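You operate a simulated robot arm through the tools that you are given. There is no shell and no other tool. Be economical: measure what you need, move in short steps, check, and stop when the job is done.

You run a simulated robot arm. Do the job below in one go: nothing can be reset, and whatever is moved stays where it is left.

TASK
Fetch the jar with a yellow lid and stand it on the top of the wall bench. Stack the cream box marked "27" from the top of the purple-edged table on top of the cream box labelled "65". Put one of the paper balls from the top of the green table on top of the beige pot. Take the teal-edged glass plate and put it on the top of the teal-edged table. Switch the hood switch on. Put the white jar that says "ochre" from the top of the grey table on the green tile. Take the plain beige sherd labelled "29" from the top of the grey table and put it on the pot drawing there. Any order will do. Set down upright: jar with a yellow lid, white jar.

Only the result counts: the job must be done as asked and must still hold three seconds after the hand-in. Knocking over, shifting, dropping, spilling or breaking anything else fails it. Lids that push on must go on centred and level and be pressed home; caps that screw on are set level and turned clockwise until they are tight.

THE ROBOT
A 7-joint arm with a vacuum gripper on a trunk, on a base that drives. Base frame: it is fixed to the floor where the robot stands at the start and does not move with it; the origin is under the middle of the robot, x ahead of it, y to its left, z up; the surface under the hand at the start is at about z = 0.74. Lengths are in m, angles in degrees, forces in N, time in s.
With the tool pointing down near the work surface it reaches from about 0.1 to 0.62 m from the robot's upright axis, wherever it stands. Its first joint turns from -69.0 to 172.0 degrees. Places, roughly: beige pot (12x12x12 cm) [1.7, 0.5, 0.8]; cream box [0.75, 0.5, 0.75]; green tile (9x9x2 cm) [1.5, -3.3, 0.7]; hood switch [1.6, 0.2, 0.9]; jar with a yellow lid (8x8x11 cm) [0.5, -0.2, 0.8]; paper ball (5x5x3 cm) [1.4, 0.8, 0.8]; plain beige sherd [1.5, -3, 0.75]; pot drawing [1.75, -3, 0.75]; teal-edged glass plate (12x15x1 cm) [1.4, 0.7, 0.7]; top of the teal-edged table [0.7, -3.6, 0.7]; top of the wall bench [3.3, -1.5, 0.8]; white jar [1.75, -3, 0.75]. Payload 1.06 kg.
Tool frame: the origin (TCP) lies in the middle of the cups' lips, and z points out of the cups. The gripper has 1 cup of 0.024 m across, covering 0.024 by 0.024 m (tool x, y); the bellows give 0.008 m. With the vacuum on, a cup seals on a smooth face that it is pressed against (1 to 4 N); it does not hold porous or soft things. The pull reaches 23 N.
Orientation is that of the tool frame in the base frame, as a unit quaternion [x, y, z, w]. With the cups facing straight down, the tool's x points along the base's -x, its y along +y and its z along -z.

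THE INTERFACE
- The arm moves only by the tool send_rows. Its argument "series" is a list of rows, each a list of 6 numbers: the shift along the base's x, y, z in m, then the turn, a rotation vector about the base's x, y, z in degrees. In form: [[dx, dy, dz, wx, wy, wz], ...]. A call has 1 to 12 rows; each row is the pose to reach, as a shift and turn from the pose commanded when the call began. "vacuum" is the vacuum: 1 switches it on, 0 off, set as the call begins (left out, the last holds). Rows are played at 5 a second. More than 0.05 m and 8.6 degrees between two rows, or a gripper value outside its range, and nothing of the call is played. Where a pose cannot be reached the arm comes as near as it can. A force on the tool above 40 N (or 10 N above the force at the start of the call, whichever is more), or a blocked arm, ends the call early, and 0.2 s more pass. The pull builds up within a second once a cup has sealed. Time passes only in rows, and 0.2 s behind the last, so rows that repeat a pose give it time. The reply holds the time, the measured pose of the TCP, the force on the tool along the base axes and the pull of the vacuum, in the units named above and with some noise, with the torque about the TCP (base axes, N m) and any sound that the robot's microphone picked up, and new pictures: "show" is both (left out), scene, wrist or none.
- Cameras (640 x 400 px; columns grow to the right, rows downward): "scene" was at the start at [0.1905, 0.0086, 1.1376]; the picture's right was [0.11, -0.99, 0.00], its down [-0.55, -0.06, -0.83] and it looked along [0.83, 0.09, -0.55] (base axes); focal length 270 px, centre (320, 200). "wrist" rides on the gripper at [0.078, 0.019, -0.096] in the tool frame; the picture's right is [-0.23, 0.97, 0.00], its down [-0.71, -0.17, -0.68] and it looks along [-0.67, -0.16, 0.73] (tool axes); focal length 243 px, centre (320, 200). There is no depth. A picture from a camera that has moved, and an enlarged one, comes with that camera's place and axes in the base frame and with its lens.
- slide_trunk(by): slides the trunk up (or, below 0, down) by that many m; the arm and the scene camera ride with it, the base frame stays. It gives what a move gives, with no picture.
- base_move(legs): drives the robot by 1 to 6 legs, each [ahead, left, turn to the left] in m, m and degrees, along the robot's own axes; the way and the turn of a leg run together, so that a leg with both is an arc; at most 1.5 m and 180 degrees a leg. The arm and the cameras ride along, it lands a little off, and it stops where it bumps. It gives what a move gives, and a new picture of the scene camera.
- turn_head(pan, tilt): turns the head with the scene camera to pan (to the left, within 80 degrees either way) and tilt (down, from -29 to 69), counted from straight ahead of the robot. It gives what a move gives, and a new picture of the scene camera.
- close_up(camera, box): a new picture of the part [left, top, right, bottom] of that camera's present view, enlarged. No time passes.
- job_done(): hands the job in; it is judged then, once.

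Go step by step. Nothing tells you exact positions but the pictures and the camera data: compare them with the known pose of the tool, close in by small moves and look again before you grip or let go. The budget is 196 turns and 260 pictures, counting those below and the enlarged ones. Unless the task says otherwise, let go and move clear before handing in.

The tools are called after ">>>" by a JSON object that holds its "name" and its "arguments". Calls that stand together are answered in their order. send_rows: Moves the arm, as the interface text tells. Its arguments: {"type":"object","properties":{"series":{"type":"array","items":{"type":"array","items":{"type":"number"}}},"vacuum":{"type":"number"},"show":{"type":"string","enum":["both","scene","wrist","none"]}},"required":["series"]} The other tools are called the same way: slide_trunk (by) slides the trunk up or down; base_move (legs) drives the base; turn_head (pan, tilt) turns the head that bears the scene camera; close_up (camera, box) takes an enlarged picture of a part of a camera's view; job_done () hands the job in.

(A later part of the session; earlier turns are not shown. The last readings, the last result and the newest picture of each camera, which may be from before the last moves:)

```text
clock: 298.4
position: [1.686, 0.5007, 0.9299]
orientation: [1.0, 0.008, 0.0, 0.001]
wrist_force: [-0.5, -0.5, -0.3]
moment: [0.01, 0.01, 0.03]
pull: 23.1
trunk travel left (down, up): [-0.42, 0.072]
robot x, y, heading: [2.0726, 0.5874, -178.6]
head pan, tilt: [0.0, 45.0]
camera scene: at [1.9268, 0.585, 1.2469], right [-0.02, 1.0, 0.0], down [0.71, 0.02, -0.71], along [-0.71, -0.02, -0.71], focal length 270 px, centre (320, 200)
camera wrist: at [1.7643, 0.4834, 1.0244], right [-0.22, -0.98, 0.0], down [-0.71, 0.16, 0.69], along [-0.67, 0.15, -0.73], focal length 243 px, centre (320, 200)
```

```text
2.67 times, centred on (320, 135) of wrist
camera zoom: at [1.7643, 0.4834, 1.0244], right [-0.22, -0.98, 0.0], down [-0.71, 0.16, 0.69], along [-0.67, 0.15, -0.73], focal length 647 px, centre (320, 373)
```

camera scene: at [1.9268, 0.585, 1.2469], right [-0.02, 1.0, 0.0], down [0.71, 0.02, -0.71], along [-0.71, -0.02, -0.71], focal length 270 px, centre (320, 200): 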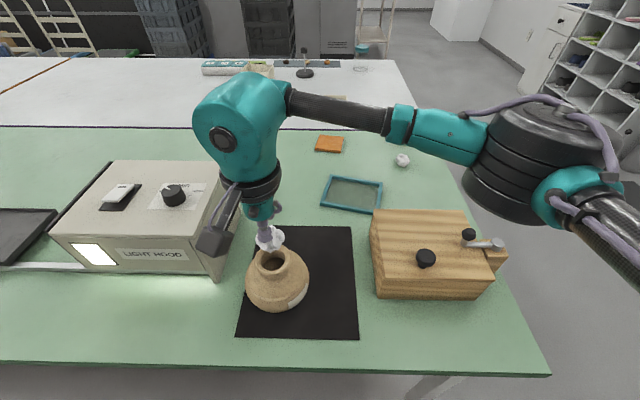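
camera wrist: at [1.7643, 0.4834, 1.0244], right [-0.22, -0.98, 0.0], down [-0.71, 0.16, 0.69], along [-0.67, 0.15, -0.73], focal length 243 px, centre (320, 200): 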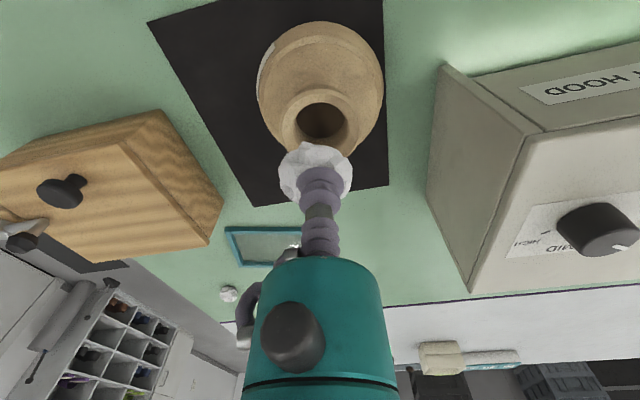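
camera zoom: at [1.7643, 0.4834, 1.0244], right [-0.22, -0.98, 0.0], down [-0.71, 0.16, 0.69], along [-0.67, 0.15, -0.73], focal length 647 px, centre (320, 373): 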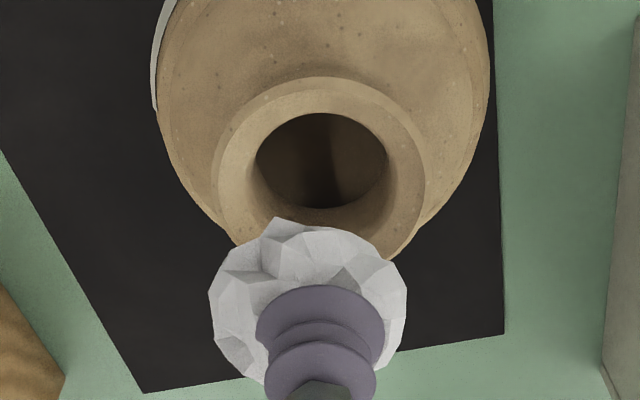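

Rim centre ≈ (1.690, 0.502, 0.867). Nearly centred; lowering gently.

>>> {"name": "send_rows", "arguments": {"series": [[0.003, 0.0, -0.015, 0, 0, 0], [0.003, 0.0, -0.03, 0, 0, 0], [0.003, 0.0, -0.035, 0, 0, 0], [0.003, 0.0, -0.035, 0, 0, 0]], "show": "wrist"}}

>>> {"name": "close_up", "arguments": {"camera": "scene", "box": [220, 200, 340, 320]}}

```text
clock: 299.4
position: [1.6882, 0.4999, 0.8939]
orientation: [1.0, 0.008, -0.001, 0.001]
wrist_force: [-0.1, 0.7, 0.2]
moment: [-0.03, 0.01, 0.01]
pull: 22.9
trunk travel left (down, up): [-0.42, 0.072]
robot x, y, heading: [2.0743, 0.5872, -178.9]
head pan, tilt: [0.0, 45.0]
camera wrist: at [1.7668, 0.4828, 0.9893], right [-0.22, -0.98, 0.0], down [-0.71, 0.16, 0.69], along [-0.67, 0.15, -0.73], focal length 243 px, centre (320, 200)
```

wrist: 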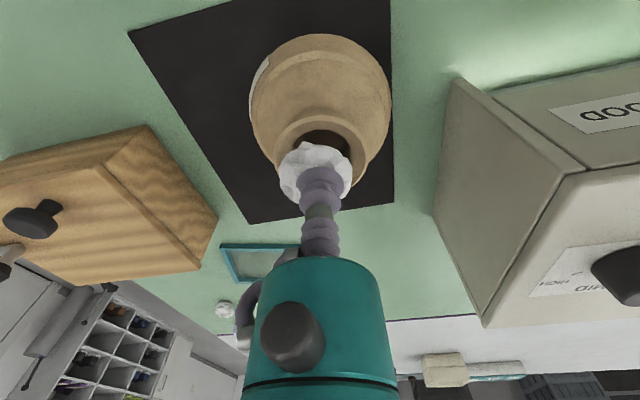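

```text
3.33 times, centred on (280, 260) of scene
camera zoom: at [1.9268, 0.585, 1.2469], right [-0.02, 1.0, 0.0], down [0.71, 0.02, -0.71], along [-0.71, -0.02, -0.71], focal length 898 px, centre (453, 0)
```

zoom: 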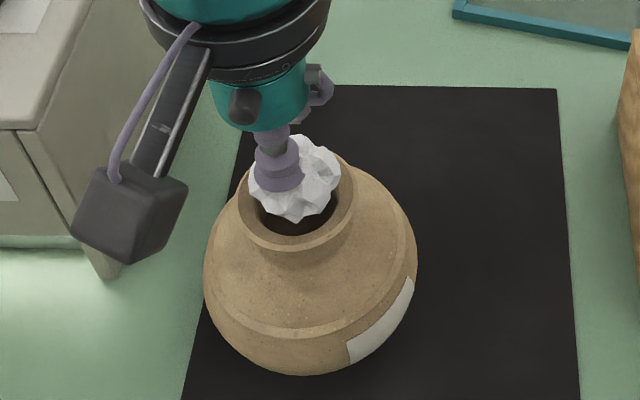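

>>> {"name": "send_rows", "arguments": {"series": [[0.0, 0.001, -0.004, 0, 0, 0], [0.0, 0.001, -0.008, 0, 0, 0], [0, 0.001, -0.011, 0, 0, 0], [0, 0.001, -0.014, 0, 0, 0], [0, 0.001, -0.014, 0, 0, 0]], "show": "wrist"}}

>>> {"name": "close_up", "arguments": {"camera": "scene", "box": [220, 200, 340, 320]}}

```text
clock: 300.6
position: [1.6884, 0.502, 0.8814]
orientation: [1.0, 0.008, -0.001, 0.002]
wrist_force: [-1.1, -0.6, 19.4]
moment: [0.03, 0.04, -0.02]
pull: 23.2
trunk travel left (down, up): [-0.42, 0.072]
robot x, y, heading: [2.071, 0.5949, -178.8]
head pan, tilt: [0.0, 45.0]
camera wrist: at [1.7673, 0.4836, 0.9758], right [-0.22, -0.98, 0.0], down [-0.71, 0.16, 0.69], along [-0.67, 0.15, -0.73], focal length 243 px, centre (320, 200)
```

wrist: 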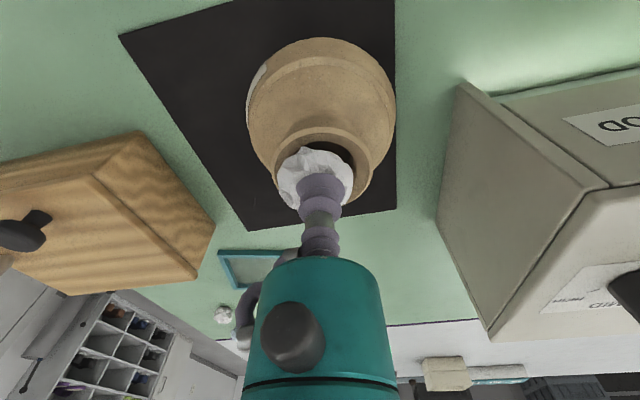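

```text
3.33 times, centred on (280, 260) of scene
camera zoom: at [1.9277, 0.5852, 1.2471], right [-0.02, 1.0, 0.0], down [0.71, 0.02, -0.71], along [-0.71, -0.02, -0.71], focal length 898 px, centre (453, 0)
```

zoom: 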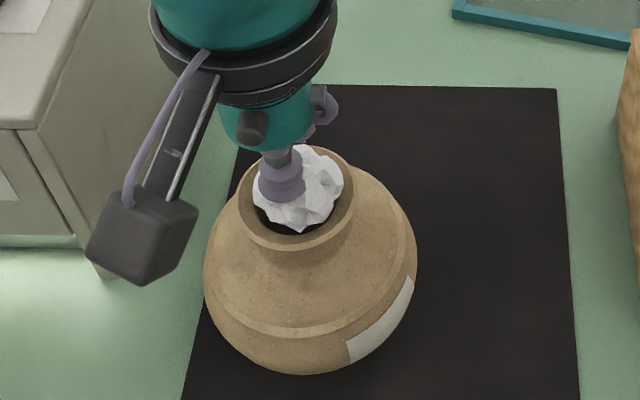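

Contact is on the far rim; lift slightly, shift toward the opening centre and lower again.

>>> {"name": "send_rows", "arguments": {"series": [[0, 0, 0.008, 0, 0, 0], [0.006, -0.003, 0.008, 0, 0, 0], [0.006, -0.003, 0.003, 0, 0, 0], [0.006, -0.003, -0.001, 0, 0, 0], [0.006, -0.003, -0.001, 0, 0, 0]], "show": "wrist"}}

>>> {"name": "close_up", "arguments": {"camera": "scene", "box": [220, 200, 340, 320]}}

```text
clock: 301.8
position: [1.6919, 0.4975, 0.8797]
orientation: [1.0, 0.009, -0.001, 0.002]
wrist_force: [0.7, 0.4, 16.9]
moment: [-0.02, 0.02, -0.01]
pull: 22.9
trunk travel left (down, up): [-0.42, 0.072]
robot x, y, heading: [2.0709, 0.5838, -178.7]
head pan, tilt: [0.0, 45.0]
camera wrist: at [1.7722, 0.4803, 0.9752], right [-0.22, -0.98, 0.0], down [-0.71, 0.16, 0.69], along [-0.67, 0.15, -0.73], focal length 243 px, centre (320, 200)
```

wrist: 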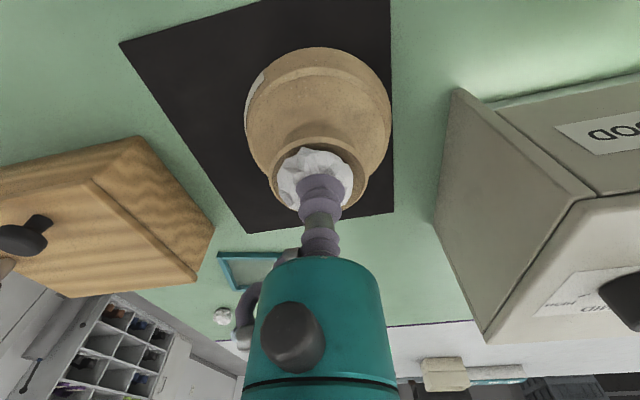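

```text
3.33 times, centred on (280, 260) of scene
camera zoom: at [1.9279, 0.5852, 1.2472], right [-0.02, 1.0, 0.0], down [0.71, 0.02, -0.71], along [-0.71, -0.02, -0.71], focal length 898 px, centre (453, 0)
```

zoom: 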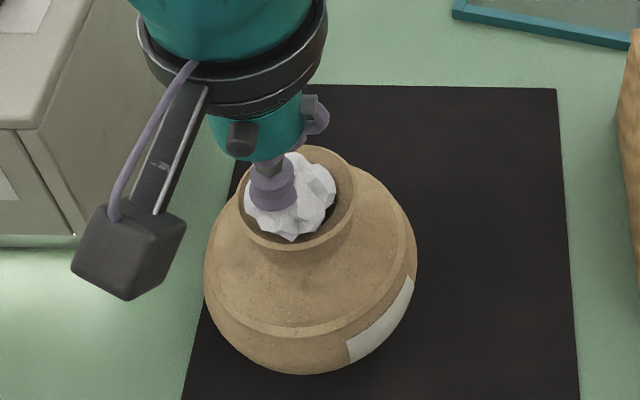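

>>> {"name": "send_rows", "arguments": {"series": [[0, 0, 0.006, 0, 0, 0], [0, 0.003, 0.006, 0, 0, 0], [0, 0.003, 0.003, 0, 0, 0], [0, 0.003, 0.001, 0, 0, 0], [0, 0.003, 0.001, 0, 0, 0]], "show": "none"}}

>>> {"name": "send_rows", "arguments": {"series": [[0, 0, 0, 0, 0, 0], [0, 0, 0, 0, 0, 0], [0, 0, 0, 0, 0, 0], [0, 0, 0.003, 0, 0, 0], [0, 0, 0.01, 0, 0, 0], [0, 0, 0.03, 0, 0, 0], [0, 0, 0.07, 0, 0, 0], [0, 0, 0.1, 0, 0, 0]], "vacuum": 0, "show": "wrist"}}

>>> {"name": "close_up", "arguments": {"camera": "scene", "box": [220, 200, 340, 320]}}

```text
clock: 303.0
position: [1.6932, 0.4995, 0.8825]
orientation: [1.0, 0.009, -0.001, 0.001]
wrist_force: [0.2, 0.4, 3.1]
moment: [0.02, 0.04, -0.01]
pull: 23.1
trunk travel left (down, up): [-0.42, 0.072]
robot x, y, heading: [2.0746, 0.5893, -178.9]
head pan, tilt: [0.0, 45.0]
```

```text
clock: 304.8
position: [1.6949, 0.4978, 0.9821]
orientation: [1.0, 0.008, 0.0, 0.001]
wrist_force: [0.5, -1.0, 0.9]
moment: [0.02, 0.02, -0.01]
pull: 0.0
trunk travel left (down, up): [-0.42, 0.072]
robot x, y, heading: [2.0738, 0.5896, -178.8]
head pan, tilt: [0.0, 45.0]
camera wrist: at [1.7738, 0.4818, 1.0764], right [-0.22, -0.98, 0.0], down [-0.71, 0.16, 0.69], along [-0.67, 0.15, -0.73], focal length 243 px, centre (320, 200)
```

wrist: 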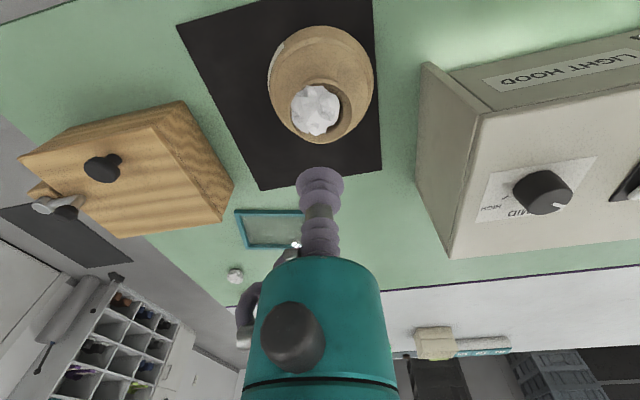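

```text
3.33 times, centred on (280, 260) of scene
camera zoom: at [1.9269, 0.5849, 1.2469], right [-0.02, 1.0, 0.0], down [0.71, 0.02, -0.71], along [-0.71, -0.02, -0.71], focal length 898 px, centre (453, 0)
```

zoom: 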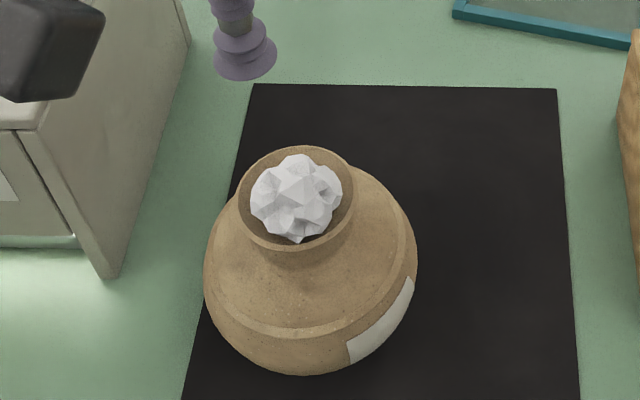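

The ball rests in the pot's mouth. Next fetch the teal-edged glass plate from the left end.

>>> {"name": "base_move", "arguments": {"legs": [[-0.33, 0, 0], [0, -1.02, -1], [0, 0, 90], [0, -1.0, 0]]}}

```text
clock: 328.0
position: [1.4658, 1.2356, 0.981]
orientation: [0.717, 0.697, 0.001, 0.0]
wrist_force: [0.6, 0.0, 0.2]
moment: [-0.02, -0.01, -0.02]
pull: 0.0
trunk travel left (down, up): [-0.42, 0.072]
robot x, y, heading: [1.393, 1.6157, -91.4]
head pan, tilt: [0.0, 45.0]
camera scene: at [1.39, 1.4693, 1.2469], right [-1.0, 0.03, 0.0], down [0.02, 0.71, -0.71], along [-0.02, -0.71, -0.71], focal length 270 px, centre (320, 200)
```

scene: 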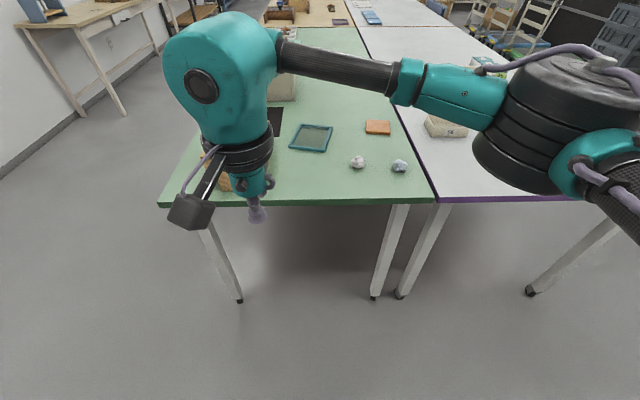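

>>> {"name": "send_rows", "arguments": {"series": [[-0.03, 0, 0.03, 0, 0, 0], [-0.066, 0, 0.05, 0, 0, 0]], "show": "none"}}

>>> {"name": "base_move", "arguments": {"legs": [[0.41, 0, 1]]}}

>>> {"name": "slide_trunk", "arguments": {"by": -0.1}}

>>> {"name": "close_up", "arguments": {"camera": "scene", "box": [240, 160, 440, 320]}}

```text
clock: 328.6
position: [1.3998, 1.2334, 1.032]
orientation: [0.718, 0.696, 0.001, 0.0]
wrist_force: [-0.3, 1.6, 0.8]
moment: [-0.03, 0.02, 0.02]
pull: 0.1
trunk travel left (down, up): [-0.42, 0.072]
robot x, y, heading: [1.3923, 1.6151, -91.3]
head pan, tilt: [0.0, 45.0]
```

```text
clock: 331.2
position: [1.3961, 0.8221, 1.0316]
orientation: [0.714, 0.7, 0.0, 0.0]
wrist_force: [0.6, -0.3, 0.0]
moment: [-0.01, 0.03, 0.01]
pull: 0.0
trunk travel left (down, up): [-0.42, 0.072]
robot x, y, heading: [1.3842, 1.2074, -90.9]
head pan, tilt: [0.0, 45.0]
camera scene: at [1.3827, 1.0581, 1.2468], right [-1.0, 0.02, 0.0], down [0.01, 0.71, -0.71], along [-0.01, -0.71, -0.71], focal length 270 px, centre (320, 200)
```

scene: 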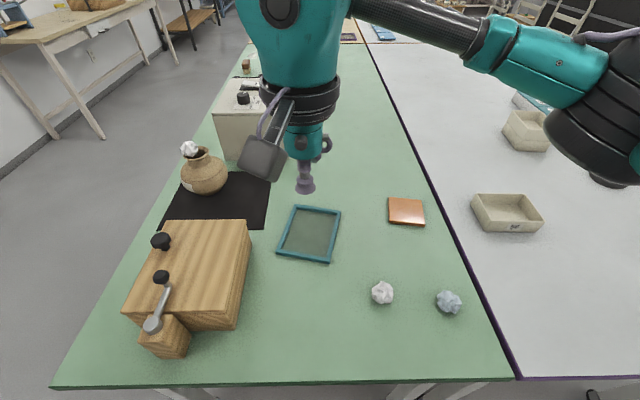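

```text
clock: 332.5
position: [1.396, 0.8233, 0.9311]
orientation: [0.714, 0.7, 0.001, 0.001]
wrist_force: [-0.4, -0.3, -1.0]
moment: [0.01, 0.0, 0.0]
pull: 0.1
trunk travel left (down, up): [-0.32, 0.172]
robot x, y, heading: [1.3825, 1.2077, -90.9]
head pan, tilt: [0.0, 45.0]
```

```text
2.50 times, centred on (340, 240) of scene
camera zoom: at [1.3822, 1.0258, 1.1396], right [-1.0, 0.02, 0.0], down [0.01, 0.71, -0.71], along [-0.01, -0.71, -0.71], focal length 674 px, centre (270, 100)
```

zoom: 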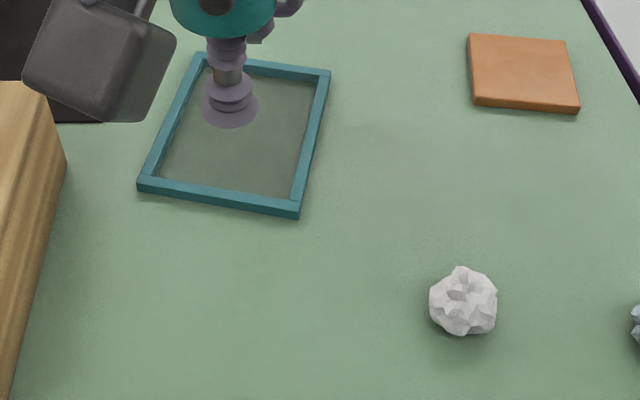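

Plate centre ≈ (1.401, 0.666). Moving above it.

>>> {"name": "send_rows", "arguments": {"series": [[0.002, -0.04, 0, 0, 0, 0], [0.004, -0.08, 0, 0, 0, 0], [0.005, -0.12, -0.01, 0, 0, 0], [0.005, -0.157, -0.03, 0, 0, 0], [0.005, -0.157, -0.07, 0, 0, 0], [0.005, -0.157, -0.11, 0, 0, 0], [0.005, -0.157, -0.14, 0, 0, 0], [0.005, -0.157, -0.14, 0, 0, 0]], "show": "wrist"}}

```text
clock: 334.3
position: [1.4001, 0.6648, 0.7899]
orientation: [0.714, 0.7, 0.001, 0.0]
wrist_force: [0.0, 0.3, 0.2]
moment: [-0.03, 0.0, -0.01]
pull: 0.1
trunk travel left (down, up): [-0.32, 0.172]
robot x, y, heading: [1.385, 1.2047, -91.0]
head pan, tilt: [0.0, 45.0]
camera wrist: at [1.4213, 0.7439, 0.8849], right [0.97, -0.26, 0.0], down [-0.19, -0.7, 0.69], along [-0.17, -0.66, -0.73], focal length 243 px, centre (320, 200)
```

wrist: 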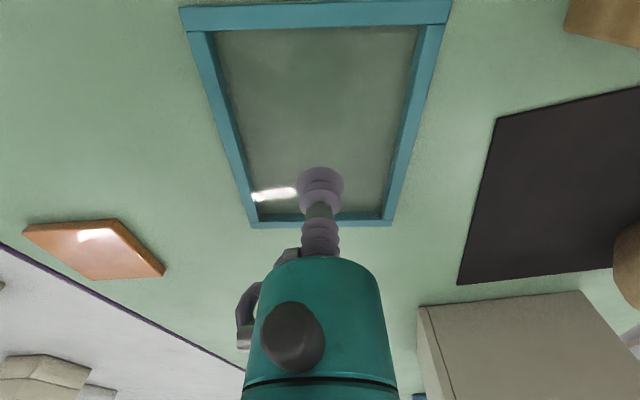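

Right over the centre. Descend with vacuum.

>>> {"name": "send_rows", "arguments": {"series": [[0.001, -0.001, -0.025, 0, 0, 0], [0.001, -0.001, -0.037, 0, 0, 0], [0.001, -0.001, -0.04, 0, 0, 0], [0.001, -0.001, -0.043, 0, 0, 0], [0.001, -0.001, -0.046, 0, 0, 0], [0.001, -0.001, -0.046, 0, 0, 0], [0.001, -0.001, -0.046, 0, 0, 0]], "vacuum": 1, "show": "none"}}

```text
clock: 335.9
position: [1.402, 0.6646, 0.7454]
orientation: [0.715, 0.699, 0.0, 0.001]
wrist_force: [-3.9, -6.9, 17.7]
moment: [0.04, 0.0, 0.0]
pull: 23.2
trunk travel left (down, up): [-0.32, 0.172]
robot x, y, heading: [1.3866, 1.2057, -91.0]
head pan, tilt: [0.0, 45.0]
```

>>> {"name": "send_rows", "arguments": {"series": [[0, 0, 0.01, 0, 0, 0], [0, 0, 0.04, 0, 0, 0], [0, 0, 0.08, 0, 0, 0], [0, 0.02, 0.12, 0, 0, 0], [0, 0.05, 0.16, 0, 0, 0], [0, 0.09, 0.18, 0, 0, 0], [0, 0.13, 0.19, 0, 0, 0]], "show": "scene"}}

>>> {"name": "slide_trunk", "arguments": {"by": 0.1}}

```text
clock: 337.5
position: [1.3998, 0.7924, 0.9372]
orientation: [0.714, 0.7, 0.001, 0.0]
wrist_force: [-0.1, -0.2, -4.2]
moment: [-0.02, -0.05, 0.01]
pull: 23.1
trunk travel left (down, up): [-0.32, 0.172]
robot x, y, heading: [1.3857, 1.2066, -90.7]
head pan, tilt: [0.0, 45.0]
camera scene: at [1.3822, 1.0258, 1.1396], right [-1.0, 0.02, 0.0], down [0.01, 0.71, -0.71], along [-0.01, -0.71, -0.71], focal length 270 px, centre (320, 200)
```

scene: 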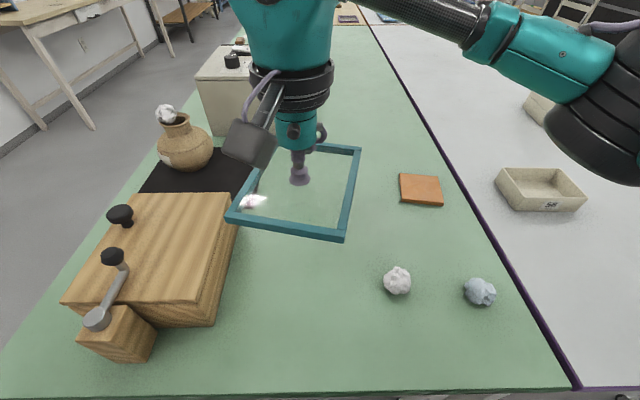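

```text
clock: 338.9
position: [1.4016, 0.7951, 1.0348]
orientation: [0.715, 0.7, 0.0, 0.0]
wrist_force: [-0.3, -0.2, -4.7]
moment: [0.02, -0.01, 0.01]
pull: 22.4
trunk travel left (down, up): [-0.42, 0.072]
robot x, y, heading: [1.3845, 1.207, -91.0]
head pan, tilt: [0.0, 45.0]
```

Plate held (about 4.5 N). Quick check that the ball still sits on the pot.

>>> {"name": "close_up", "arguments": {"camera": "scene", "box": [140, 110, 260, 210]}}

```text
4.00 times, centred on (200, 160) of scene
camera zoom: at [1.3827, 1.0583, 1.2468], right [-1.0, 0.02, 0.0], down [0.01, 0.71, -0.71], along [-0.01, -0.71, -0.71], focal length 1078 px, centre (800, 360)
```

zoom: 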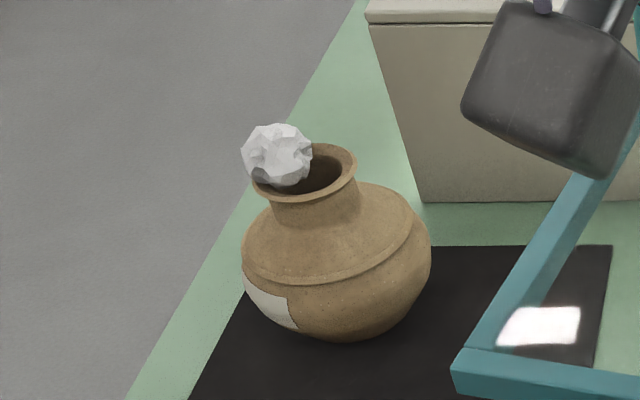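

The ball rests stably on the rim. Now back out with the plate and drive round the front side toward the teal-edged table.

>>> {"name": "base_move", "arguments": {"legs": [[-0.4, 0, 0], [0, -1.4, 0], [0, -0.4, 1]]}}

>>> {"name": "turn_head", "arguments": {"pan": 0, "tilt": 15}}

```text
clock: 357.5
position: [-0.4468, 1.2288, 1.0345]
orientation: [0.714, 0.7, 0.0, 0.001]
wrist_force: [0.3, 0.3, -4.4]
moment: [0.03, -0.05, 0.02]
pull: 23.2
trunk travel left (down, up): [-0.42, 0.072]
robot x, y, heading: [-0.4667, 1.6385, -90.8]
head pan, tilt: [0.0, 45.0]
camera scene: at [-0.466, 1.4922, 1.2468], right [-1.0, 0.02, 0.0], down [0.01, 0.71, -0.71], along [-0.01, -0.71, -0.71], focal length 270 px, centre (320, 200)
```

scene: 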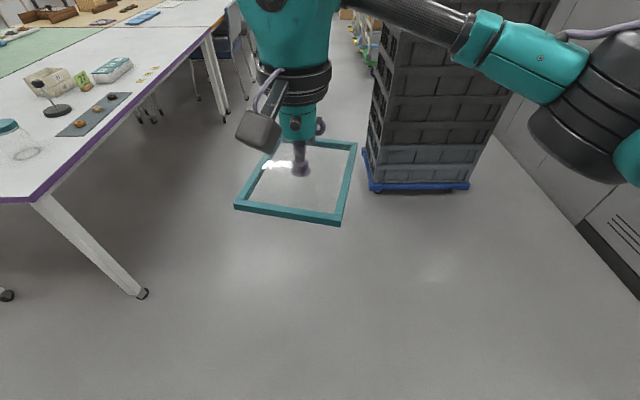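

```text
clock: 358.4
position: [-0.447, 1.2278, 1.035]
orientation: [0.714, 0.7, 0.0, 0.0]
wrist_force: [-0.2, 0.7, -4.8]
moment: [0.03, -0.01, 0.01]
pull: 22.1
trunk travel left (down, up): [-0.42, 0.072]
robot x, y, heading: [-0.4678, 1.6426, -90.8]
head pan, tilt: [0.0, 15.0]
camera scene: at [-0.466, 1.4801, 1.2936], right [-1.0, 0.02, 0.0], down [0.0, 0.26, -0.97], along [-0.02, -0.97, -0.26], focal length 270 px, centre (320, 200)
```

scene: 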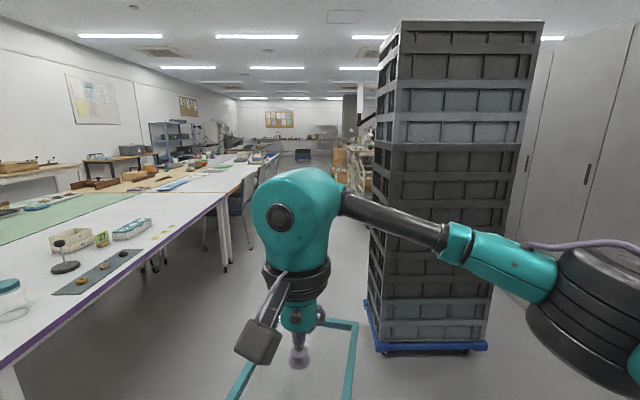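

The crate stack would conflict with the elbow, so I'll face the tables (heading 0) and strafe right along the front.

>>> {"name": "base_move", "arguments": {"legs": [[0, 0, 90.8], [0.14, 0, 0], [0, -1.4, 0]]}}

>>> {"name": "turn_head", "arguments": {"pan": -75, "tilt": 25}}

```text
clock: 375.5
position: [0.0471, 0.2653, 1.0343]
orientation: [0.009, 1.0, 0.0, 0.0]
wrist_force: [-0.5, -0.2, -3.6]
moment: [0.01, 0.02, 0.03]
pull: 23.1
trunk travel left (down, up): [-0.42, 0.072]
robot x, y, heading: [-0.3659, 0.246, -0.9]
head pan, tilt: [0.0, 15.0]
camera scene: at [-0.205, 0.2438, 1.2937], right [-0.01, -1.0, 0.0], down [-0.26, 0.0, -0.97], along [0.97, -0.01, -0.26], focal length 270 px, centre (320, 200)
```

scene: 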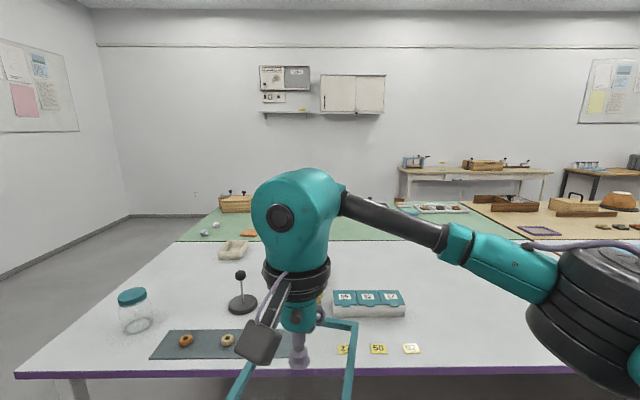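

```text
clock: 377.0
position: [0.0472, 0.2659, 1.0347]
orientation: [0.008, 1.0, 0.002, 0.0]
wrist_force: [-0.2, 0.0, -4.7]
moment: [0.02, 0.02, -0.01]
pull: 22.9
trunk travel left (down, up): [-0.42, 0.072]
robot x, y, heading: [-0.3634, 0.249, -0.7]
head pan, tilt: [-75.0, 25.0]
camera scene: at [-0.2756, 0.1557, 1.2775], right [-0.97, -0.25, 0.0], down [-0.1, 0.41, -0.91], along [0.22, -0.88, -0.42], focal length 270 px, centre (320, 200)
```

scene: 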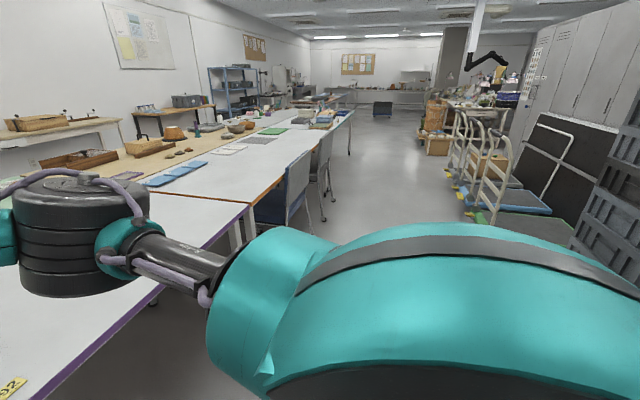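

>>> {"name": "base_move", "arguments": {"legs": [[0, -1.4, 0.8], [0, -1.3, 0]]}}

>>> {"name": "turn_head", "arguments": {"pan": -30, "tilt": 25}}

```text
clock: 400.6
position: [0.0762, -2.4169, 1.0338]
orientation: [-0.01, 1.0, 0.001, 0.0]
wrist_force: [0.4, -0.1, -5.0]
moment: [0.0, 0.04, -0.02]
pull: 22.9
trunk travel left (down, up): [-0.42, 0.072]
robot x, y, heading: [-0.3339, -2.4514, 1.3]
head pan, tilt: [-75.0, 25.0]
camera scene: at [-0.2418, -2.539, 1.2774], right [-0.96, -0.28, 0.0], down [-0.12, 0.41, -0.91], along [0.26, -0.87, -0.42], focal length 270 px, centre (320, 200)
```

scene: 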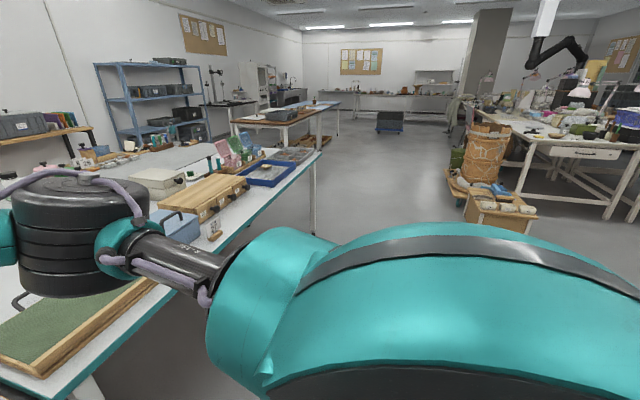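

```text
clock: 401.7
position: [0.0755, -2.4163, 1.0351]
orientation: [-0.011, 1.0, 0.0, 0.0]
wrist_force: [0.0, 0.1, -4.5]
moment: [0.0, 0.01, -0.01]
pull: 23.5
trunk travel left (down, up): [-0.42, 0.072]
robot x, y, heading: [-0.3329, -2.4511, 1.8]
head pan, tilt: [-30.0, 25.0]
camera scene: at [-0.187, -2.4947, 1.2774], right [-0.48, -0.88, 0.0], down [-0.37, 0.2, -0.91], along [0.8, -0.43, -0.42], focal length 270 px, centre (320, 200)
```

scene: 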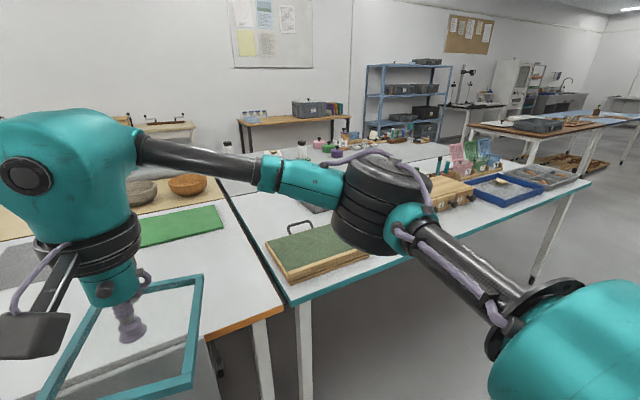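

>>> {"name": "base_move", "arguments": {"legs": [[0, -0.8, -1.5]]}}

>>> {"name": "turn_head", "arguments": {"pan": 0, "tilt": 30}}

```text
clock: 409.2
position: [0.0933, -3.2228, 1.0341]
orientation: [-0.007, 1.0, 0.0, 0.0]
wrist_force: [0.4, -0.2, -4.0]
moment: [-0.01, 0.02, -0.02]
pull: 22.4
trunk travel left (down, up): [-0.42, 0.072]
robot x, y, heading: [-0.3192, -3.2546, 0.9]
head pan, tilt: [-30.0, 25.0]
camera scene: at [-0.1703, -3.2992, 1.2774], right [-0.48, -0.87, 0.0], down [-0.37, 0.2, -0.91], along [0.79, -0.44, -0.42], focal length 270 px, centre (320, 200)
```

scene: 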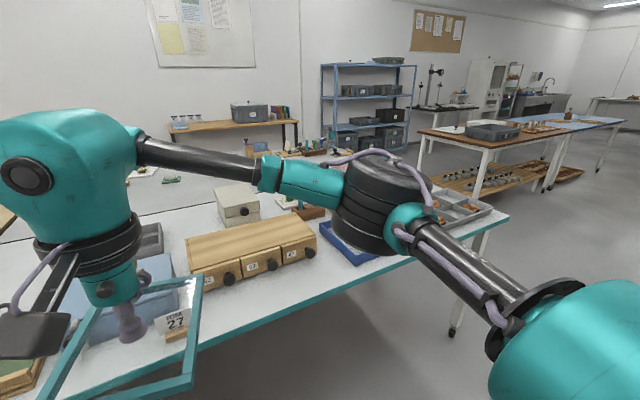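

```text
clock: 410.1
position: [0.0931, -3.2248, 1.035]
orientation: [-0.007, 1.0, 0.0, 0.0]
wrist_force: [0.8, 0.0, -4.2]
moment: [0.02, 0.08, -0.01]
pull: 23.1
trunk travel left (down, up): [-0.42, 0.072]
robot x, y, heading: [-0.3187, -3.2537, 0.9]
head pan, tilt: [0.0, 30.0]
camera scene: at [-0.1604, -3.253, 1.2695], right [0.02, -1.0, 0.0], down [-0.5, -0.01, -0.87], along [0.87, 0.01, -0.5], focal length 270 px, centre (320, 200)
```

scene: 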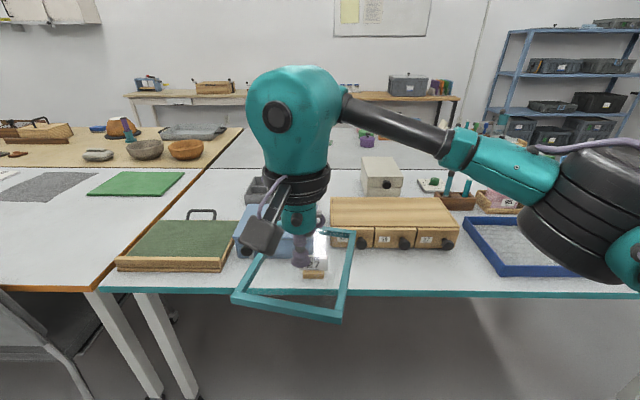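

The teal table is crowded; the strip in front of the wooden drawers looks free. Let me zoom in to measure.

>>> {"name": "close_up", "arguments": {"camera": "scene", "box": [230, 190, 520, 310]}}

>>> {"name": "turn_head", "arguments": {"pan": -45, "tilt": 30}}

```text
2.21 times, centred on (375, 250) of scene
camera zoom: at [-0.1604, -3.253, 1.2695], right [0.02, -1.0, 0.0], down [-0.5, -0.01, -0.87], along [0.87, 0.01, -0.5], focal length 595 px, centre (199, 90)
```

zoom: 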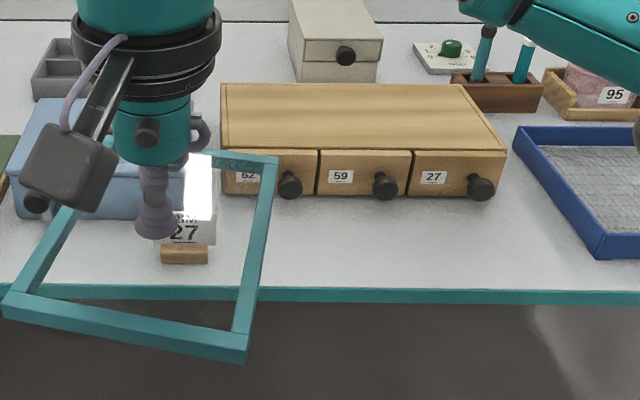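

```text
clock: 411.3
position: [0.0928, -3.2243, 1.0354]
orientation: [-0.007, 1.0, 0.002, 0.0]
wrist_force: [0.5, 0.8, -4.0]
moment: [0.03, 0.0, 0.03]
pull: 23.0
trunk travel left (down, up): [-0.42, 0.072]
robot x, y, heading: [-0.3186, -3.2539, 0.9]
head pan, tilt: [-45.0, 30.0]
camera scene: at [-0.1858, -3.3173, 1.2695], right [-0.69, -0.72, 0.0], down [-0.36, 0.35, -0.87], along [0.62, -0.6, -0.5], focal length 270 px, centre (320, 200)
```

scene: 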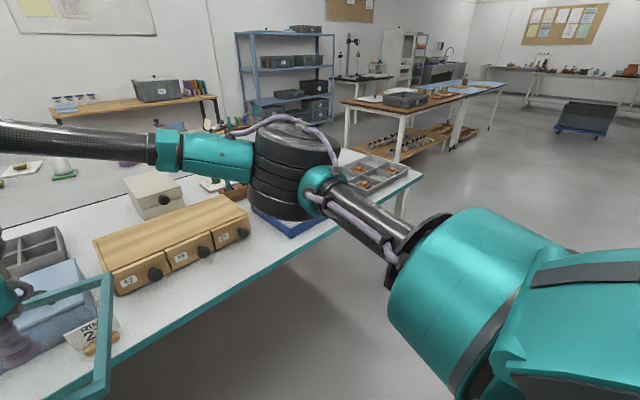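

The strip before the drawers is tight; the area behind the green board on the left may be better. Move there for a look.

>>> {"name": "base_move", "arguments": {"legs": [[0, 0.33, -0.9], [0.3, 0, 0]]}}

>>> {"name": "turn_head", "arguments": {"pan": 0, "tilt": 35}}

```text
clock: 416.3
position: [0.3902, -2.8928, 1.0344]
orientation: [-0.008, 1.0, 0.001, 0.0]
wrist_force: [-0.2, 0.2, -4.0]
moment: [0.01, -0.02, 0.0]
pull: 23.4
trunk travel left (down, up): [-0.42, 0.072]
robot x, y, heading: [-0.0193, -2.9238, 0.7]
head pan, tilt: [-45.0, 30.0]
camera scene: at [0.1112, -2.9877, 1.2694], right [-0.69, -0.72, 0.0], down [-0.36, 0.35, -0.87], along [0.62, -0.6, -0.5], focal length 270 px, centre (320, 200)
```

scene: 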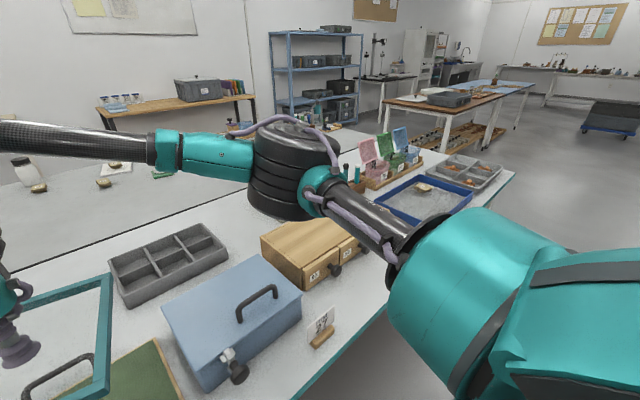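

```text
clock: 417.4
position: [0.389, -2.8935, 1.0344]
orientation: [-0.008, 1.0, 0.001, 0.0]
wrist_force: [-0.1, 0.0, -5.4]
moment: [0.02, 0.0, -0.01]
pull: 22.8
trunk travel left (down, up): [-0.42, 0.072]
robot x, y, heading: [-0.0215, -2.9252, 1.2]
head pan, tilt: [0.0, 35.0]
camera scene: at [0.1335, -2.9234, 1.2617], right [0.02, -1.0, 0.0], down [-0.57, -0.01, -0.82], along [0.82, 0.02, -0.57], focal length 270 px, centre (320, 200)
```

scene: 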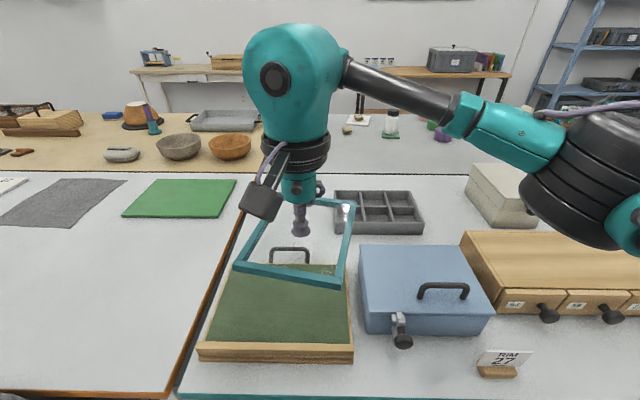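

Behind the board there is room if the plate is turned 90°. Test whether the wrist can turn that far.

>>> {"name": "send_rows", "arguments": {"series": [[0, 0, 0, 0, 0, 8], [0, 0, 0, 0, 0, 16], [0, 0, 0, 0, 0, 24], [0, 0, 0, 0, 0, 32], [0, 0, 0, 0, 0, 40], [0, 0, 0, 0, 0, 48], [0, 0, 0, 0, 0, 56], [0, 0, 0, 0, 0, 64], [0, 0, 0, 0, 0, 72], [0, 0, 0, 0, 0, 80], [0, 0, 0, 0, 0, 86], [0, 0, 0, 0, 0, 86]], "show": "scene"}}

```text
clock: 420.1
position: [0.2775, -2.9372, 1.0817]
orientation: [-0.687, 0.727, 0.0, 0.0]
wrist_force: [-0.4, 0.4, -3.8]
moment: [-0.05, 0.07, 0.03]
pull: 23.5
out of reach, approached as far as the arm can: row 8, 9, 10, 11, 12
trunk travel left (down, up): [-0.42, 0.072]
robot x, y, heading: [-0.0214, -2.9256, 1.0]
head pan, tilt: [0.0, 35.0]
camera scene: at [0.133, -2.9239, 1.2617], right [0.02, -1.0, 0.0], down [-0.57, -0.01, -0.82], along [0.82, 0.02, -0.57], focal length 270 px, centre (320, 200)
```

scene: 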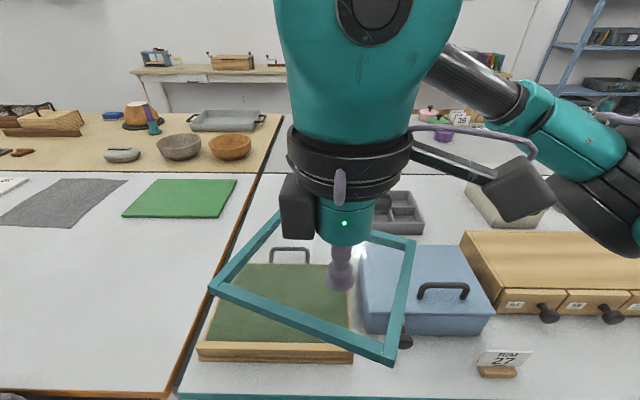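

The wrist can't hold a 90° turn at reach. I'll instead place the plate unturned, left of the board's handle, centre near (0.70, -2.742). Turn the wrist back first.

>>> {"name": "send_rows", "arguments": {"series": [[0.01, 0, 0, 0, 0, -8], [0.02, 0.01, 0, 0, 0, -16], [0.03, 0.01, 0, 0, 0, -24], [0.04, 0.02, 0, 0, 0, -32], [0.05, 0.02, 0, 0, 0, -40], [0.06, 0.03, 0, 0, 0, -48], [0.07, 0.03, 0, 0, 0, -56], [0.08, 0.03, 0, 0, 0, -64], [0.09, 0.04, 0, 0, 0, -72], [0.1, 0.04, 0, 0, 0, -80], [0.11, 0.04, 0, 0, 0, -87], [0.11, 0.04, 0, 0, 0, -87]], "show": "wrist"}}

>>> {"name": "base_move", "arguments": {"legs": [[0, 0.19, -1], [0.09, 0, 0]]}}

>>> {"name": "close_up", "arguments": {"camera": "scene", "box": [180, 170, 480, 370]}}

```text
clock: 422.6
position: [0.3908, -2.8924, 1.0826]
orientation: [0.001, 1.0, 0.001, 0.0]
wrist_force: [-0.2, -0.8, -3.3]
moment: [0.1, 0.07, -0.01]
pull: 22.6
trunk travel left (down, up): [-0.42, 0.072]
robot x, y, heading: [-0.02, -2.9206, 1.0]
head pan, tilt: [0.0, 35.0]
camera wrist: at [0.3135, -2.8728, 1.178], right [0.24, 0.97, 0.0], down [0.71, -0.17, 0.69], along [0.67, -0.16, -0.73], focal length 243 px, centre (320, 200)
```

wrist: 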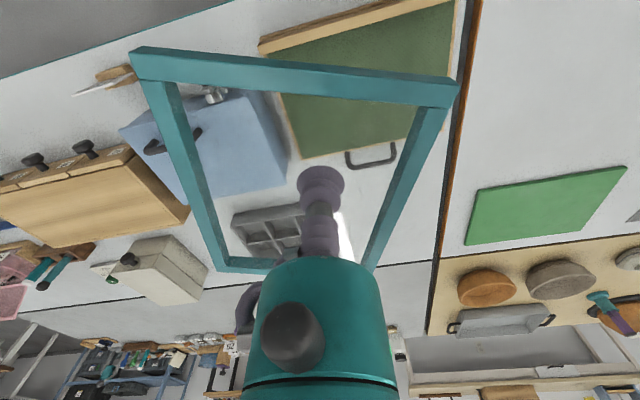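

```text
clock: 425.6
position: [0.4802, -2.7157, 1.0829]
orientation: [0.012, 1.0, 0.001, -0.001]
wrist_force: [0.2, 0.0, -4.6]
moment: [0.09, 0.07, 0.0]
pull: 22.4
trunk travel left (down, up): [-0.42, 0.072]
robot x, y, heading: [0.0674, -2.7384, -0.1]
head pan, tilt: [0.0, 35.0]
camera scene: at [0.2225, -2.7411, 1.2615], right [0.0, -1.0, 0.0], down [-0.57, 0.0, -0.82], along [0.82, 0.0, -0.57], focal length 270 px, centre (320, 200)
```

scene: 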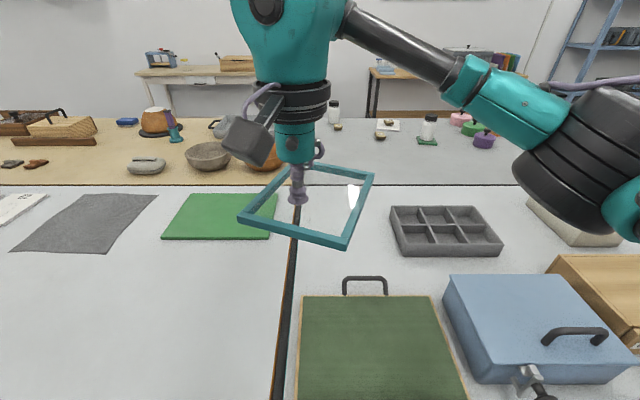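

```text
2.00 times, centred on (330, 270) of scene
camera zoom: at [0.2225, -2.7411, 1.2615], right [0.0, -1.0, 0.0], down [-0.57, 0.0, -0.82], along [0.82, 0.0, -0.57], focal length 539 px, centre (300, 60)
```

zoom: 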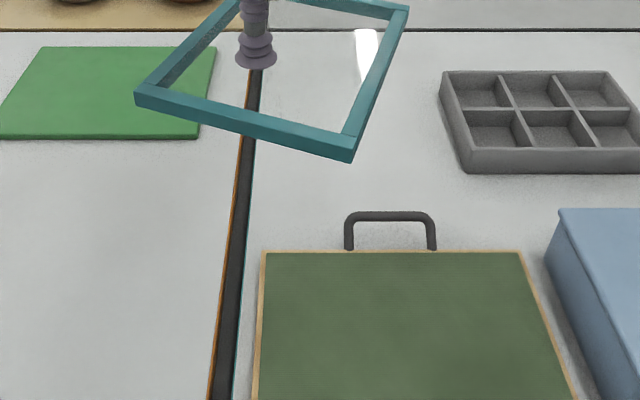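

Turn the plate by about +18° to square it up, creep the base in, and lower the trunk slightly.

>>> {"name": "base_move", "arguments": {"legs": [[0.035, 0, 0]]}}

>>> {"name": "slide_trunk", "arguments": {"by": -0.08}}

>>> {"name": "send_rows", "arguments": {"series": [[0.03, -0.005, -0.02, 0, 0, 5], [0.06, -0.01, -0.04, 0, 0, 10], [0.09, -0.015, -0.06, 0, 0, 15], [0.12, -0.02, -0.08, 0, 0, 18], [0.14, -0.024, -0.1, 0, 0, 18], [0.16, -0.026, -0.12, 0, 0, 18], [0.175, -0.026, -0.15, 0, 0, 18], [0.185, -0.026, -0.18, 0, 0, 18], [0.185, -0.026, -0.18, 0, 0, 18]]}}

```text
clock: 426.7
position: [0.5122, -2.7157, 1.0824]
orientation: [0.012, 1.0, -0.001, -0.001]
wrist_force: [0.0, 0.2, -4.2]
moment: [0.1, 0.05, 0.01]
pull: 23.0
trunk travel left (down, up): [-0.42, 0.072]
robot x, y, heading: [0.1014, -2.738, 0.1]
head pan, tilt: [0.0, 35.0]
stopped in leg 1: the robot was blocked; the commanded pose is now the measured one
camera scene: at [0.2535, -2.7411, 1.2618], right [0.0, -1.0, 0.0], down [-0.57, 0.0, -0.82], along [0.82, 0.0, -0.57], focal length 270 px, centre (320, 200)
```

scene: 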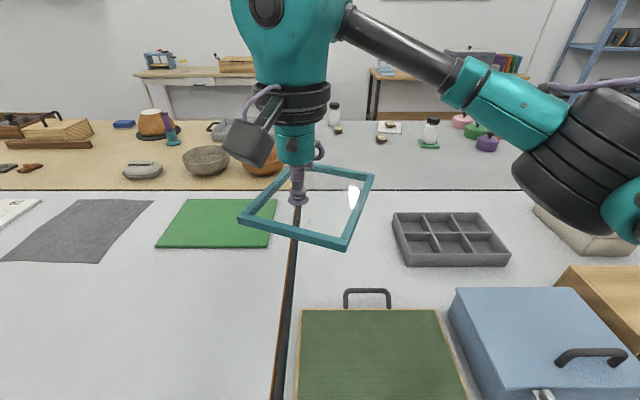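

```text
clock: 427.9
position: [0.5127, -2.7152, 1.002]
orientation: [0.011, 1.0, 0.0, 0.0]
wrist_force: [0.0, 0.0, -3.9]
moment: [0.08, 0.09, 0.03]
pull: 22.3
trunk travel left (down, up): [-0.34, 0.152]
robot x, y, heading: [0.099, -2.7377, 0.2]
head pan, tilt: [0.0, 35.0]
```

```text
clock: 429.9
position: [0.6976, -2.7405, 0.8196]
orientation: [-0.145, 0.989, 0.0, -0.001]
wrist_force: [-0.5, 0.6, -4.2]
moment: [0.03, 0.11, 0.01]
pull: 23.2
trunk travel left (down, up): [-0.34, 0.152]
robot x, y, heading: [0.1002, -2.7423, 0.1]
head pan, tilt: [0.0, 35.0]
camera scene: at [0.2825, -2.7412, 1.1742], right [0.0, -1.0, 0.0], down [-0.57, 0.0, -0.82], along [0.82, 0.0, -0.57], focal length 270 px, centre (320, 200)
camera wrist: at [0.6187, -2.7445, 0.915], right [-0.05, 1.0, 0.0], down [0.73, 0.04, 0.68], along [0.68, 0.04, -0.73], focal length 243 px, centre (320, 200)
```

scene: 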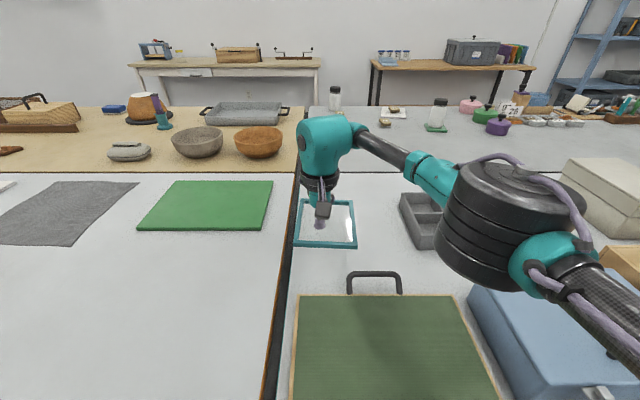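
wrist: 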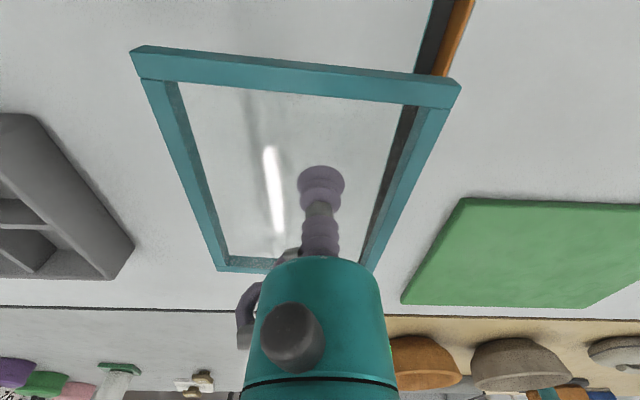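

The plate is over free table (x≈0.645–0.79, y≈-2.69…-2.81), clear of handle, edge and tray. Lower it with a 1 cm shift inward.

>>> {"name": "send_rows", "arguments": {"series": [[0.002, -0.01, -0.02, 0, 0, 0], [0.002, -0.01, -0.045, 0, 0, 0], [0.002, -0.01, -0.06, 0, 0, 0], [0.002, -0.01, -0.06, 0, 0, 0]], "show": "scene"}}

>>> {"name": "close_up", "arguments": {"camera": "scene", "box": [250, 170, 450, 310]}}

```text
clock: 430.9
position: [0.6979, -2.7497, 0.7628]
orientation: [-0.145, 0.989, 0.0, -0.001]
wrist_force: [-1.2, -0.2, -2.9]
moment: [0.08, 0.08, 0.01]
pull: 22.0
trunk travel left (down, up): [-0.34, 0.152]
robot x, y, heading: [0.1022, -2.7401, 0.0]
head pan, tilt: [0.0, 35.0]
camera scene: at [0.2825, -2.7412, 1.1742], right [0.0, -1.0, 0.0], down [-0.57, 0.0, -0.82], along [0.82, 0.0, -0.57], focal length 270 px, centre (320, 200)
```

scene: 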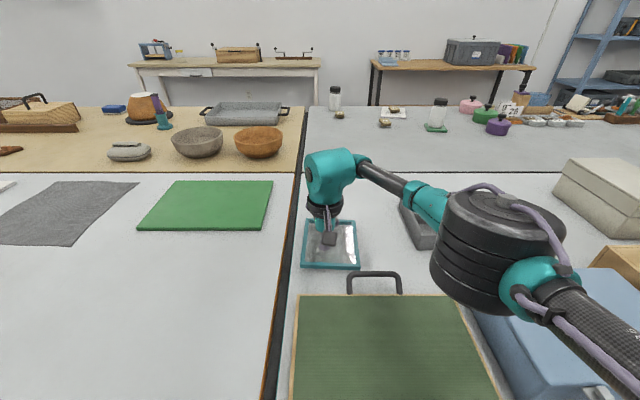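

```text
2.86 times, centred on (350, 240) of scene
camera zoom: at [0.2825, -2.7412, 1.1742], right [0.0, -1.0, 0.0], down [-0.57, 0.0, -0.82], along [0.82, 0.0, -0.57], focal length 770 px, centre (234, 86)
```

zoom: 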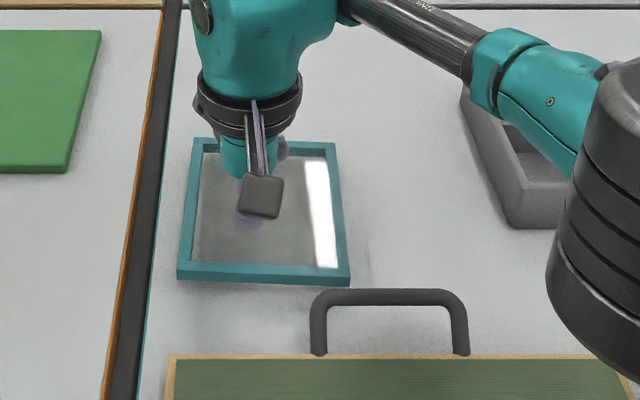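

>>> {"name": "send_rows", "arguments": {"series": [[0.006, 0.004, 0, 0, 0, 0], [0.014, 0.008, 0, 0, 0, 0], [0.014, 0.008, 0, 0, 0, 0]], "show": "none"}}

>>> {"name": "close_up", "arguments": {"camera": "scene", "box": [250, 170, 450, 310]}}

```text
clock: 431.6
position: [0.7032, -2.7453, 0.7636]
orientation: [-0.145, 0.989, 0.0, 0.0]
wrist_force: [-0.2, -0.3, -4.3]
moment: [0.06, 0.09, 0.0]
pull: 23.0
out of reach, approached as far as the arm can: row 2, 3
trunk travel left (down, up): [-0.34, 0.152]
robot x, y, heading: [0.1004, -2.7407, -0.1]
head pan, tilt: [0.0, 35.0]
```

```text
2.86 times, centred on (350, 240) of scene
camera zoom: at [0.2825, -2.7412, 1.1742], right [0.0, -1.0, 0.0], down [-0.57, 0.0, -0.82], along [0.82, 0.0, -0.57], focal length 770 px, centre (234, 86)
```

zoom: 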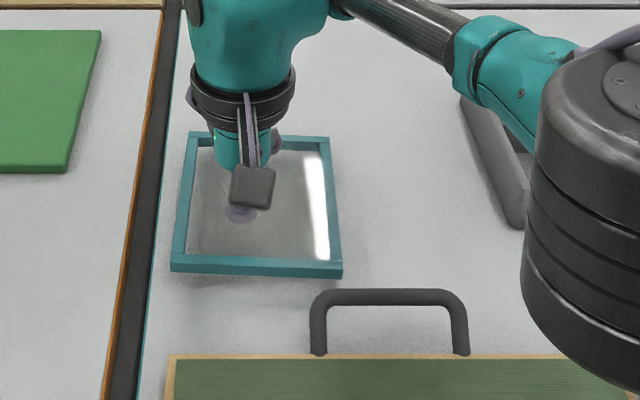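

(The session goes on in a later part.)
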